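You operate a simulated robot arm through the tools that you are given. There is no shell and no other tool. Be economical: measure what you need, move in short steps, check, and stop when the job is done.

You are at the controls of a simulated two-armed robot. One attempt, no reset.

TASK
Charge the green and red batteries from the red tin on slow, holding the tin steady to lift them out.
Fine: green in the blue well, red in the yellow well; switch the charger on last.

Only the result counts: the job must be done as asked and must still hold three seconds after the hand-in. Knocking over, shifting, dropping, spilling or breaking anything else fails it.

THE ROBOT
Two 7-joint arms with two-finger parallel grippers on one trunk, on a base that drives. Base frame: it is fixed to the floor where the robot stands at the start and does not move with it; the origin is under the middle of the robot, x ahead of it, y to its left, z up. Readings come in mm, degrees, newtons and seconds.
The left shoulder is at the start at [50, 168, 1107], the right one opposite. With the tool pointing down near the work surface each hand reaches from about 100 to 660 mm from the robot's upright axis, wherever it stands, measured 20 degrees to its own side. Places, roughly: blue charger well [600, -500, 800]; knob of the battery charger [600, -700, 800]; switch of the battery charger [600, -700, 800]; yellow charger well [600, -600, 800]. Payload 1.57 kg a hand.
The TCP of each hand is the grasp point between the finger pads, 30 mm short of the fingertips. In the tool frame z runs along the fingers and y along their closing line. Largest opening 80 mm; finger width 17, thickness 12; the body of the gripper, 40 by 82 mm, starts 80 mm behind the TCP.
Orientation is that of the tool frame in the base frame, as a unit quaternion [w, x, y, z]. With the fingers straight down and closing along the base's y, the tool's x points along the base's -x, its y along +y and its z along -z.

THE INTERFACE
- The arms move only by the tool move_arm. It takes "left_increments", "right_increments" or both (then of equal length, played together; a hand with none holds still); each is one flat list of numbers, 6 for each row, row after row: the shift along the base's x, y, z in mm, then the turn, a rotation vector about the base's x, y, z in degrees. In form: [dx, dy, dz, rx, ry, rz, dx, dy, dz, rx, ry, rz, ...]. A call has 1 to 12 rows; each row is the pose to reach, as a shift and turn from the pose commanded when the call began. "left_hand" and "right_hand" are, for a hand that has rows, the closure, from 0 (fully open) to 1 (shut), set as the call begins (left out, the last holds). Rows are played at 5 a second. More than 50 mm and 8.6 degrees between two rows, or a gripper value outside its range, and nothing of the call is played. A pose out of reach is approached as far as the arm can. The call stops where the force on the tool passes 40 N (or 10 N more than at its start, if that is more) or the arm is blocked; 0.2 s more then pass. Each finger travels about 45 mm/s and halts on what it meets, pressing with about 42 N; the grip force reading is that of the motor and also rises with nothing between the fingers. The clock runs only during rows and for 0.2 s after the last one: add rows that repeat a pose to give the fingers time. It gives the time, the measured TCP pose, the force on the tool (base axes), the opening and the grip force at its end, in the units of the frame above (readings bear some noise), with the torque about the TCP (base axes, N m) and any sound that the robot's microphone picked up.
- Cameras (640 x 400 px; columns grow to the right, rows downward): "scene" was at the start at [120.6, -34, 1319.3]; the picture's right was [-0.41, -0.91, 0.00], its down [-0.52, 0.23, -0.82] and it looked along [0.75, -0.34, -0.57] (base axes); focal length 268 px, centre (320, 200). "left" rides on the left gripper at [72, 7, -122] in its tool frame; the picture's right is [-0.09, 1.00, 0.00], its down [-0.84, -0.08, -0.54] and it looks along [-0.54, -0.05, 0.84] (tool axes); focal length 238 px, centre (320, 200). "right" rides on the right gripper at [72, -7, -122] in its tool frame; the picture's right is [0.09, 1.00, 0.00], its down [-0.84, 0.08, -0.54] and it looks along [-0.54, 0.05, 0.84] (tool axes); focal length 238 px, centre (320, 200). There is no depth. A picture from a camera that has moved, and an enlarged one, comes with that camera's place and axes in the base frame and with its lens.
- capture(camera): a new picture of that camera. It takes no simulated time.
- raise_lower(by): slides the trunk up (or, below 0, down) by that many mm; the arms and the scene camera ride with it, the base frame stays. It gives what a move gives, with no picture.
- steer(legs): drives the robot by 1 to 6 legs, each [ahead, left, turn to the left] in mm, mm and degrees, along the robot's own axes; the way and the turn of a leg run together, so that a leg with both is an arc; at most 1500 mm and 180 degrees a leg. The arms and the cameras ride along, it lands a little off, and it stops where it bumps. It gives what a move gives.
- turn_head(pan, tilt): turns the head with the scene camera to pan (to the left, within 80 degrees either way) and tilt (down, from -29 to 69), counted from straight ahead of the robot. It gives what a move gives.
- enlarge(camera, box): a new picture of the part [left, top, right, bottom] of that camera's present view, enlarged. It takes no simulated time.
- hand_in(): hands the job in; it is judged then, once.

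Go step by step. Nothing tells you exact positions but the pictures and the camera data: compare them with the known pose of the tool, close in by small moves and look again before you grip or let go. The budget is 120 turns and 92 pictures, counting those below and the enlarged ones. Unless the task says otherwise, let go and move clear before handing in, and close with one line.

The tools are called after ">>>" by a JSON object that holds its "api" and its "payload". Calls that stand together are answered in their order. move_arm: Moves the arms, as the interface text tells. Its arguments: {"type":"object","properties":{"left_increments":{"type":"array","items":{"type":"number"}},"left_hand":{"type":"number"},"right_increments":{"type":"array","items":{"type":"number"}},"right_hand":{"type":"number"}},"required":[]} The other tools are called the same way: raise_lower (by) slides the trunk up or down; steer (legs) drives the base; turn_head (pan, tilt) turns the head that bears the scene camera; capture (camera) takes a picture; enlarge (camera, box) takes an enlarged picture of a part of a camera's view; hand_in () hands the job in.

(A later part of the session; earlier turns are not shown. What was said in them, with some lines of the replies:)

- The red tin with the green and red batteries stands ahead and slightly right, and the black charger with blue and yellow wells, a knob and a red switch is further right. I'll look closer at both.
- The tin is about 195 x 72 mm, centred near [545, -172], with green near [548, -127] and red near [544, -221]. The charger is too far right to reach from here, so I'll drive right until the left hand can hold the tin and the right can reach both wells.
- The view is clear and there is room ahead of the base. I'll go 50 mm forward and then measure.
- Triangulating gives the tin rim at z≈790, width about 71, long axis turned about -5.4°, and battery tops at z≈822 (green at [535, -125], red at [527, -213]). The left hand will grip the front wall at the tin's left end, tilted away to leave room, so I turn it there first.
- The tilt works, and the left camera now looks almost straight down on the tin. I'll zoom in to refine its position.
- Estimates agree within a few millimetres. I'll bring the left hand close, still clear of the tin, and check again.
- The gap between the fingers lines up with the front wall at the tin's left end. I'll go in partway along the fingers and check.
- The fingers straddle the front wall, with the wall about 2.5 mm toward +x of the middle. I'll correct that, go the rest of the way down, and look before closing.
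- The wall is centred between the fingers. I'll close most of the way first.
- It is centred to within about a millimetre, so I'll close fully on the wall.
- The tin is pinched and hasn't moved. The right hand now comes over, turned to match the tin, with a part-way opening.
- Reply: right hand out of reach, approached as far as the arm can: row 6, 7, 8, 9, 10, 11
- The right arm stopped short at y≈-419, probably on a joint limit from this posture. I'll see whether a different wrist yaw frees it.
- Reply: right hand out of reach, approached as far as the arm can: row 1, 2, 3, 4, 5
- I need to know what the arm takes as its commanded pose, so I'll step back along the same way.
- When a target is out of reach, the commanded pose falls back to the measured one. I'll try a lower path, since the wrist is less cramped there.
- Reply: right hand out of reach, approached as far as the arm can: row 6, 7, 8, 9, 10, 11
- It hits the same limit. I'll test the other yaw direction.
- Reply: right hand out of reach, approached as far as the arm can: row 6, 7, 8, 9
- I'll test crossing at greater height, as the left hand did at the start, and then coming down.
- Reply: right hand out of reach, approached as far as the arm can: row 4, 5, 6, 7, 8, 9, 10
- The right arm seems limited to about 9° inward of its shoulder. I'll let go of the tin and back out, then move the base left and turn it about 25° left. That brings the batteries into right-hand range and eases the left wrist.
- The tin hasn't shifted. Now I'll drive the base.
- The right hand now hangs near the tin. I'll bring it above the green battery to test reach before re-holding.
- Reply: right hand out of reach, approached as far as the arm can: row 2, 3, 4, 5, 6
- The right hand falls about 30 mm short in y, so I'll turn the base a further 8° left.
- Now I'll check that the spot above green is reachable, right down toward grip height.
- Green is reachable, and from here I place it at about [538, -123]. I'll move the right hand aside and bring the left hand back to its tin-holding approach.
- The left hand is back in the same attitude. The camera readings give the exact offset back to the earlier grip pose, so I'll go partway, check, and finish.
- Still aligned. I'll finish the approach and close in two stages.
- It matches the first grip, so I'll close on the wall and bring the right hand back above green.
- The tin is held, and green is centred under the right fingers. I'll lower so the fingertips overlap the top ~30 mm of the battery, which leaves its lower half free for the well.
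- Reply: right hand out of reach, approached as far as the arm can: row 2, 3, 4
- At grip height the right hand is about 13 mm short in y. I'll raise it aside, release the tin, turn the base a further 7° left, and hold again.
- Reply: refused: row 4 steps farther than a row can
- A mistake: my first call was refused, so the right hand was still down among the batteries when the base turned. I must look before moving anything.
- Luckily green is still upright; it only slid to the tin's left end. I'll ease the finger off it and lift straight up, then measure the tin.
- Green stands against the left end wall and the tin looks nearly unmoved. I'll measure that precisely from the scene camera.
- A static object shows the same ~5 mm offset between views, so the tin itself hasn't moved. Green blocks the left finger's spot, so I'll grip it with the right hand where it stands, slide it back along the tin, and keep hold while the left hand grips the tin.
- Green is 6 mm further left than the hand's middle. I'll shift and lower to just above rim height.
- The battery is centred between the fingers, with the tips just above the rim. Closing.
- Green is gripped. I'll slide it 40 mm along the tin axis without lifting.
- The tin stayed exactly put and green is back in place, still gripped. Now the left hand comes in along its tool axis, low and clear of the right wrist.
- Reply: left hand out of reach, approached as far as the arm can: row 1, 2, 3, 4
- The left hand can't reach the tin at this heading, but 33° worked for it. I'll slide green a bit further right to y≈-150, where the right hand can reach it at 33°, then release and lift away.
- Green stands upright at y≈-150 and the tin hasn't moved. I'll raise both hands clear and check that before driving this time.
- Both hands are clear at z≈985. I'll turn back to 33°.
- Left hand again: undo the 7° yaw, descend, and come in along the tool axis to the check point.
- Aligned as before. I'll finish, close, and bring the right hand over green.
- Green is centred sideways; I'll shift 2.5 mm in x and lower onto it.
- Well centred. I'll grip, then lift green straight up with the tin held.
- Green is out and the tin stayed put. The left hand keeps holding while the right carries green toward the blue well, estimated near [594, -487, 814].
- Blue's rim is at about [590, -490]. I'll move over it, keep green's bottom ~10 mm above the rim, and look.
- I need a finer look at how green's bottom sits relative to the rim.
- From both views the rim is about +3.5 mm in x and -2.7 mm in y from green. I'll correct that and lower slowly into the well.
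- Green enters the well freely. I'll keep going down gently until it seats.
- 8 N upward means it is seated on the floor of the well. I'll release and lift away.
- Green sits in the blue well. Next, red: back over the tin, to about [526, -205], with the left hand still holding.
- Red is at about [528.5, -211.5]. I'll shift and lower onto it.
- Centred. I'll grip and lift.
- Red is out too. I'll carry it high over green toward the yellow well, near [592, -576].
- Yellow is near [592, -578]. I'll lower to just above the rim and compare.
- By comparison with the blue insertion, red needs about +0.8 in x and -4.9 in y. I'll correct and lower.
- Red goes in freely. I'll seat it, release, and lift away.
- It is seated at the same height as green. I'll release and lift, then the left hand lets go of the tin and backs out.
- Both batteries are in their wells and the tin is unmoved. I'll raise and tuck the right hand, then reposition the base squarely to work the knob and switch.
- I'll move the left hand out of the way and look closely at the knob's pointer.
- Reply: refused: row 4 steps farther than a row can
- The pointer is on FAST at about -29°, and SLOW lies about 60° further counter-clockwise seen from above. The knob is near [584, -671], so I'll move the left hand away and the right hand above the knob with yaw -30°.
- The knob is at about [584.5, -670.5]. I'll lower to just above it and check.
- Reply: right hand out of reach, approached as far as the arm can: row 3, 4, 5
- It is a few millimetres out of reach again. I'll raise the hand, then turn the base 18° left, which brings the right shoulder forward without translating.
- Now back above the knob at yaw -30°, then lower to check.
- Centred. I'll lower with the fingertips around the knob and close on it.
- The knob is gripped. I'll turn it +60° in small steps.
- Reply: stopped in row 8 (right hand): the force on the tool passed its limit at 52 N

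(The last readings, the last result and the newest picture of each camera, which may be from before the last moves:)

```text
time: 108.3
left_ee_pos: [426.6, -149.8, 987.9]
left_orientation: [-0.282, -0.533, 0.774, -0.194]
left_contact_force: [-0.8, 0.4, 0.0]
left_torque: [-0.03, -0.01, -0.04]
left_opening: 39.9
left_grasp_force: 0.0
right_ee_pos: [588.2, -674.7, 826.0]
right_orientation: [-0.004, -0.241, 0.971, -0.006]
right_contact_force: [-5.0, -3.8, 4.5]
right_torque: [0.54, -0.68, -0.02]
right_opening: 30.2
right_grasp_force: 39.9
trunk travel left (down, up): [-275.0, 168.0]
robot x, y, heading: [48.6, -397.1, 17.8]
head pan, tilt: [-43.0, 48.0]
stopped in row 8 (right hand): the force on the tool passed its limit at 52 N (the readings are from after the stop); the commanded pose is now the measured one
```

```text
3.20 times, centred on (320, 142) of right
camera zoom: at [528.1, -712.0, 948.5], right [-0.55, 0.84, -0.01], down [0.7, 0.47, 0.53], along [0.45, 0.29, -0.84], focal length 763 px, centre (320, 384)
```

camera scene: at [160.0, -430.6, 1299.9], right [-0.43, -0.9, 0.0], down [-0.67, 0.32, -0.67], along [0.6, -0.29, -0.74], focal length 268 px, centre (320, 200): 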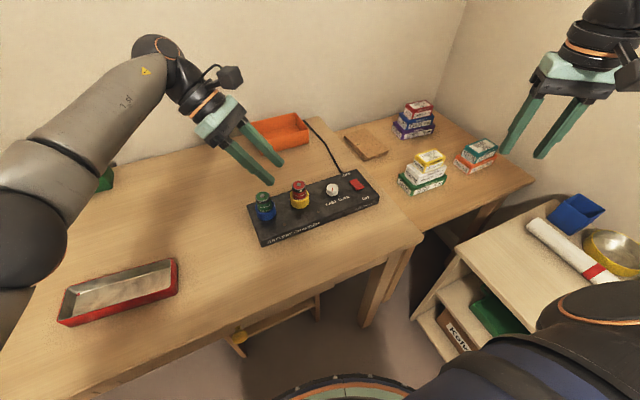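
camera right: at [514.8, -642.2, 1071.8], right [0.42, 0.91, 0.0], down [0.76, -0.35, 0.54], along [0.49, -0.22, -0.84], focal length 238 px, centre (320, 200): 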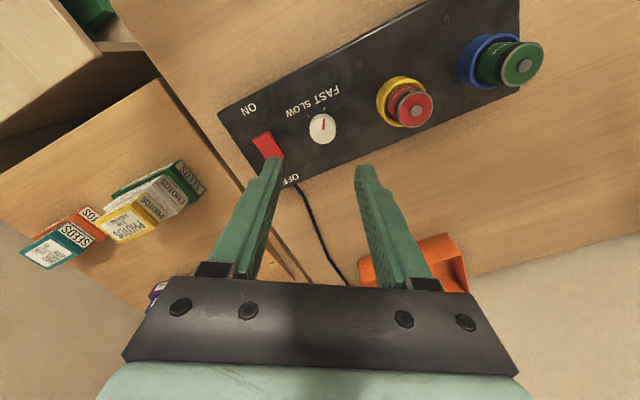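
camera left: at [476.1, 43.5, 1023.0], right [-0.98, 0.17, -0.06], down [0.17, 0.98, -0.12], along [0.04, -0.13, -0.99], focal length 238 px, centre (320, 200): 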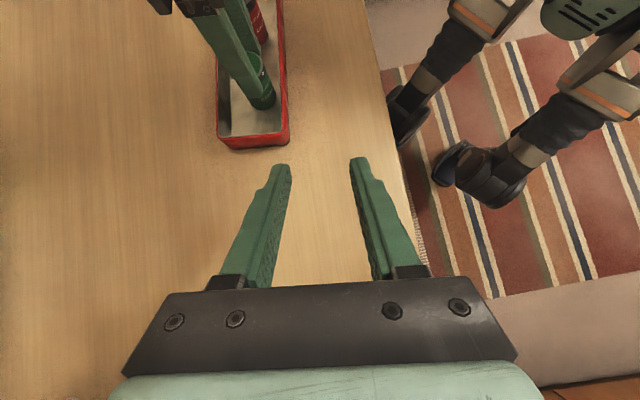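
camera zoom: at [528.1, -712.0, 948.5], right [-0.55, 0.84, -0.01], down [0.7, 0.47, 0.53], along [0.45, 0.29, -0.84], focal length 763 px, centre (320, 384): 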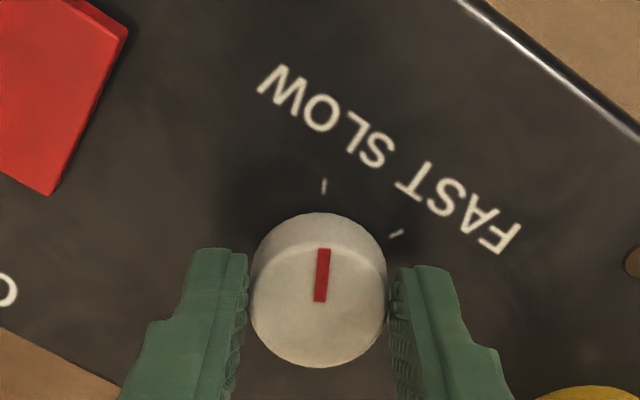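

The pointer is now on SLOW, at its end stop. I'll open, lift, and check the charger.

>>> {"api": "move_arm", "payload": {"right_increments": [0, 0, 0, 0, 0, 0, 0, 0, 0, 0, 0, 0, 0, 0, 0, 0, 0, 0], "right_hand": 0.4}}

>>> {"api": "move_arm", "payload": {"right_increments": [0, 0, 25, 0, 0, 0, 0, 0, 65, 0, 0, 0, 0, 0, 100, 0, 0, 0]}}

>>> {"api": "capture", "payload": {"camera": "right"}}

>>> {"api": "enlarge", "payload": {"camera": "scene", "box": [220, 120, 420, 245]}}

```text
time: 109.1
left_ee_pos: [427.6, -149.5, 985.5]
left_orientation: [-0.281, -0.534, 0.773, -0.194]
left_contact_force: [-0.8, 0.0, -0.4]
left_torque: [0.0, 0.0, 0.0]
left_opening: 39.9
left_grasp_force: 0.1
right_ee_pos: [588.3, -672.8, 825.4]
right_orientation: [-0.004, -0.242, 0.97, -0.005]
right_contact_force: [-0.5, -0.1, 0.5]
right_torque: [0.02, 0.03, -0.04]
right_opening: 48.1
right_grasp_force: 0.1
trunk travel left (down, up): [-275.0, 168.0]
robot x, y, heading: [49.3, -398.8, 17.8]
head pan, tilt: [-43.0, 48.0]
```

```text
time: 109.9
left_ee_pos: [428.2, -149.1, 984.6]
left_orientation: [-0.281, -0.535, 0.773, -0.193]
left_contact_force: [0.2, 0.1, -0.7]
left_torque: [0.0, 0.03, -0.01]
left_opening: 40.1
left_grasp_force: 0.0
right_ee_pos: [589.6, -672.6, 926.6]
right_orientation: [-0.004, -0.242, 0.97, -0.005]
right_contact_force: [0.1, 0.4, 0.2]
right_torque: [-0.01, 0.0, 0.03]
right_opening: 48.0
right_grasp_force: 0.0
trunk travel left (down, up): [-275.0, 168.0]
robot x, y, heading: [48.3, -403.1, 17.9]
head pan, tilt: [-43.0, 48.0]
```

```text
7 pictures are left
camera right: at [529.2, -712.0, 1048.2], right [-0.55, 0.84, -0.01], down [0.7, 0.47, 0.53], along [0.45, 0.29, -0.84], focal length 238 px, centre (320, 200)
```

right: 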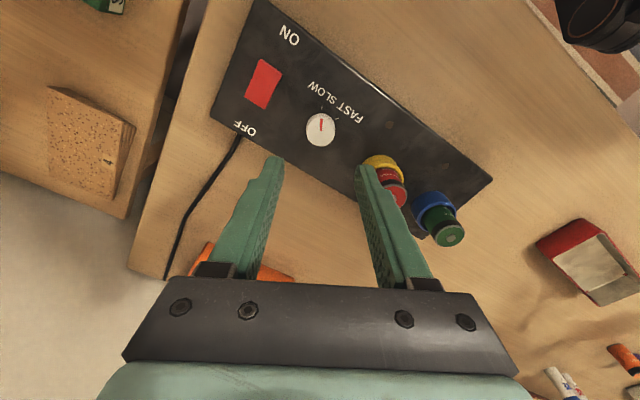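

```text
3.20 times, centred on (320, 182) of scene
camera zoom: at [158.0, -418.4, 1300.0], right [-0.43, -0.9, 0.0], down [-0.67, 0.32, -0.67], along [0.61, -0.28, -0.74], focal length 856 px, centre (320, 256)
```

zoom: 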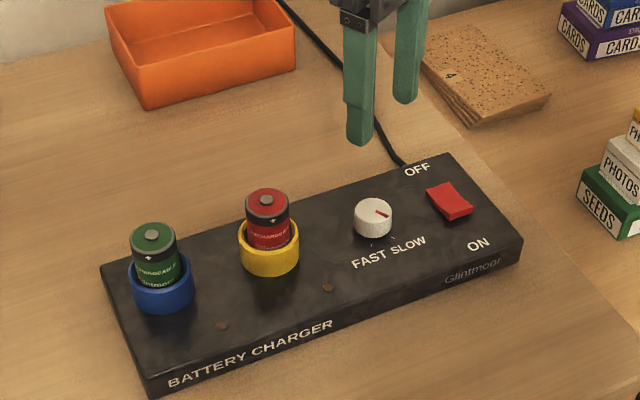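

The charger is undisturbed and the knob is on SLOW. The rocker's raised ON end is at about [567, -737], so I'll close the right hand, square it up and hover above that end.

>>> {"api": "move_arm", "payload": {"right_increments": [-5, -16, 0, 0, 0, -7, -11, -32, 0, 0, 0, -14, -17, -48, 0, 0, 0, -21, -22, -64.5, 0, 0, 0, -28, -22, -64.5, -40, 0, 0, -28, -22, -64.5, -74, 0, 0, -28, -22, -64.5, -74, 0, 0, -28], "right_hand": 1}}

>>> {"api": "enlarge", "payload": {"camera": "scene", "box": [310, 140, 390, 215]}}

>>> {"api": "enlarge", "payload": {"camera": "right", "box": [240, 80, 400, 180]}}

```text
time: 111.5
left_ee_pos: [428.6, -149.3, 985.9]
left_orientation: [-0.281, -0.534, 0.774, -0.194]
left_contact_force: [-0.8, -0.3, 0.1]
left_torque: [0.0, 0.01, -0.04]
left_opening: 40.1
left_grasp_force: 0.0
right_ee_pos: [566.2, -737.5, 850.6]
right_orientation: [-0.003, 0.001, 1.0, -0.003]
right_contact_force: [-0.9, -0.1, 0.3]
right_torque: [-0.04, -0.01, 0.02]
right_opening: 0.0
right_grasp_force: 21.8
trunk travel left (down, up): [-275.0, 168.0]
robot x, y, heading: [44.3, -396.2, 18.3]
head pan, tilt: [-43.0, 48.0]
```

```text
5.33 times, centred on (350, 178) of scene
camera zoom: at [158.1, -418.4, 1300.0], right [-0.43, -0.9, 0.0], down [-0.67, 0.32, -0.67], along [0.61, -0.28, -0.74], focal length 1427 px, centre (160, 320)
```

zoom: 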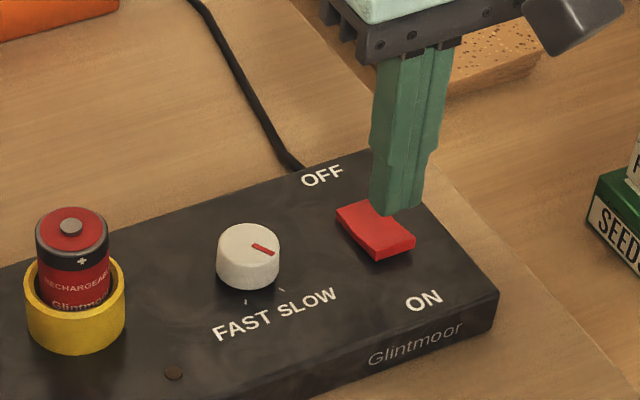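

```text
4.00 times, centred on (320, 130) of right
camera zoom: at [495.6, -742.9, 974.3], right [-0.09, 1.0, -0.01], down [0.84, 0.08, 0.54], along [0.53, 0.04, -0.84], focal length 953 px, centre (320, 480)
```

zoom: 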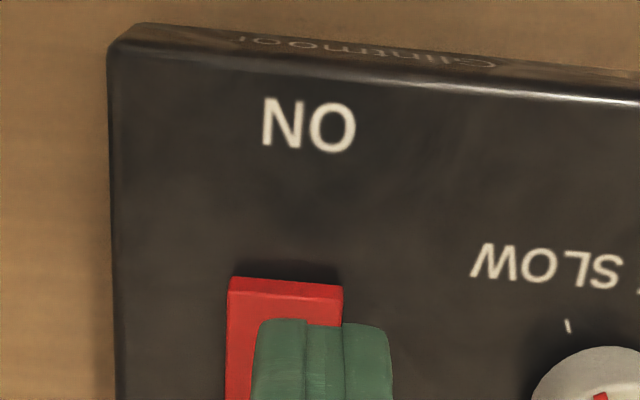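

The closed fingertips are over the raised ON half. I'll nudge them 3.5 mm to the right and press down slowly, watching force and sound.

>>> {"api": "move_arm", "payload": {"right_increments": [-1, -3.5, -3, 0, 0, 0, -1, -3.5, -6, 0, 0, 0, -1, -3.5, -9, 0, 0, 0, -1, -3.5, -12, 0, 0, 0, -1, -3.5, -14, 0, 0, 0, -1, -3.5, -16, 0, 0, 0, -1, -3.5, -18, 0, 0, 0, -1, -3.5, -20, 0, 0, 0, -1, -3.5, -22, 0, 0, 0, -1, -3.5, -24, 0, 0, 0]}}

```text
time: 113.7
left_ee_pos: [426.9, -150.5, 985.2]
left_orientation: [-0.281, -0.535, 0.773, -0.194]
left_contact_force: [0.4, 0.8, -0.7]
left_torque: [0.0, 0.04, 0.0]
left_opening: 40.1
left_grasp_force: 0.1
right_ee_pos: [565.2, -741.9, 827.9]
right_orientation: [-0.004, 0.0, 1.0, -0.003]
right_contact_force: [0.0, 0.9, 0.1]
right_torque: [-0.03, 0.02, 0.01]
right_opening: 0.0
right_grasp_force: 21.4
trunk travel left (down, up): [-275.0, 168.0]
robot x, y, heading: [47.4, -396.3, 17.8]
head pan, tilt: [-43.0, 48.0]
```

No contact yet with the tips at z≈797, so the rocker is lower than I assumed. I'll continue slowly.

>>> {"api": "move_arm", "payload": {"right_increments": [0, 0, -2, 0, 0, 0, 0, 0, -4, 0, 0, 0, 0, 0, -6, 0, 0, 0, 0, 0, -7, 0, 0, 0, 0, 0, -8, 0, 0, 0, 0, 0, -9, 0, 0, 0, 0, 0, -10, 0, 0, 0]}}

```text
time: 115.3
left_ee_pos: [427.9, -149.3, 986.2]
left_orientation: [-0.281, -0.534, 0.773, -0.194]
left_contact_force: [-0.7, 0.4, 0.5]
left_torque: [0.03, -0.04, -0.04]
left_opening: 40.0
left_grasp_force: 0.1
right_ee_pos: [564.6, -741.7, 816.9]
right_orientation: [-0.004, 0.001, 1.0, -0.003]
right_contact_force: [-1.1, -0.4, 2.3]
right_torque: [-0.02, 0.03, 0.01]
right_opening: 0.0
right_grasp_force: 21.5
trunk travel left (down, up): [-275.0, 168.0]
robot x, y, heading: [50.9, -399.5, 17.8]
head pan, tilt: [-43.0, 48.0]
heard: click
```

A click, at a light 2.3 N. I'll raise the hand and look.

>>> {"api": "move_arm", "payload": {"right_increments": [0, 0, 20, 0, 0, 0, 0, 0, 60, 0, 0, 0, -15, 10, 100, 0, 0, 0, -40, 20, 130, 0, 0, 0]}}

>>> {"api": "enlarge", "payload": {"camera": "scene", "box": [230, 140, 390, 240]}}

```text
time: 116.3
left_ee_pos: [427.7, -150.3, 987.3]
left_orientation: [-0.281, -0.534, 0.773, -0.194]
left_contact_force: [-0.5, -0.5, 0.0]
left_torque: [-0.01, 0.01, 0.0]
left_opening: 40.1
left_grasp_force: 0.1
right_ee_pos: [523.9, -721.2, 947.5]
right_orientation: [-0.005, 0.001, 1.0, -0.004]
right_contact_force: [-0.6, -0.7, 0.7]
right_torque: [0.01, 0.0, 0.03]
right_opening: 0.0
right_grasp_force: 21.3
trunk travel left (down, up): [-275.0, 168.0]
robot x, y, heading: [47.8, -395.6, 17.7]
head pan, tilt: [-43.0, 48.0]
```

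```text
4.00 times, centred on (310, 190) of scene
camera zoom: at [157.8, -418.4, 1300.0], right [-0.43, -0.9, 0.0], down [-0.67, 0.32, -0.67], along [0.61, -0.28, -0.74], focal length 1070 px, centre (360, 240)
```

zoom: 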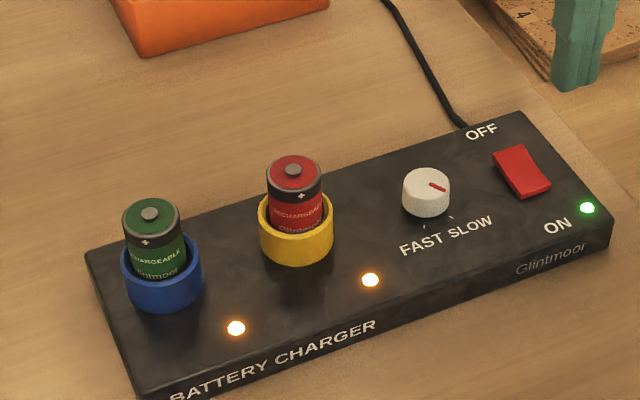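

The power light is green and both charge lights are lit, with the knob on SLOW, green in blue, red in yellow, and both hands clear. Handing in.

>>> {"api": "hand_in", "payload": {}}

```text
The job is handed in.
```

The green battery is in the blue well and the red one in the yellow well. The charger is set to SLOW and was switched on last; its power light and both charge lights are on. The left hand held the tin for both lifts. Before that, a base turn slid green along inside the tin; it stayed upright, and the tin moved 2 mm at most.
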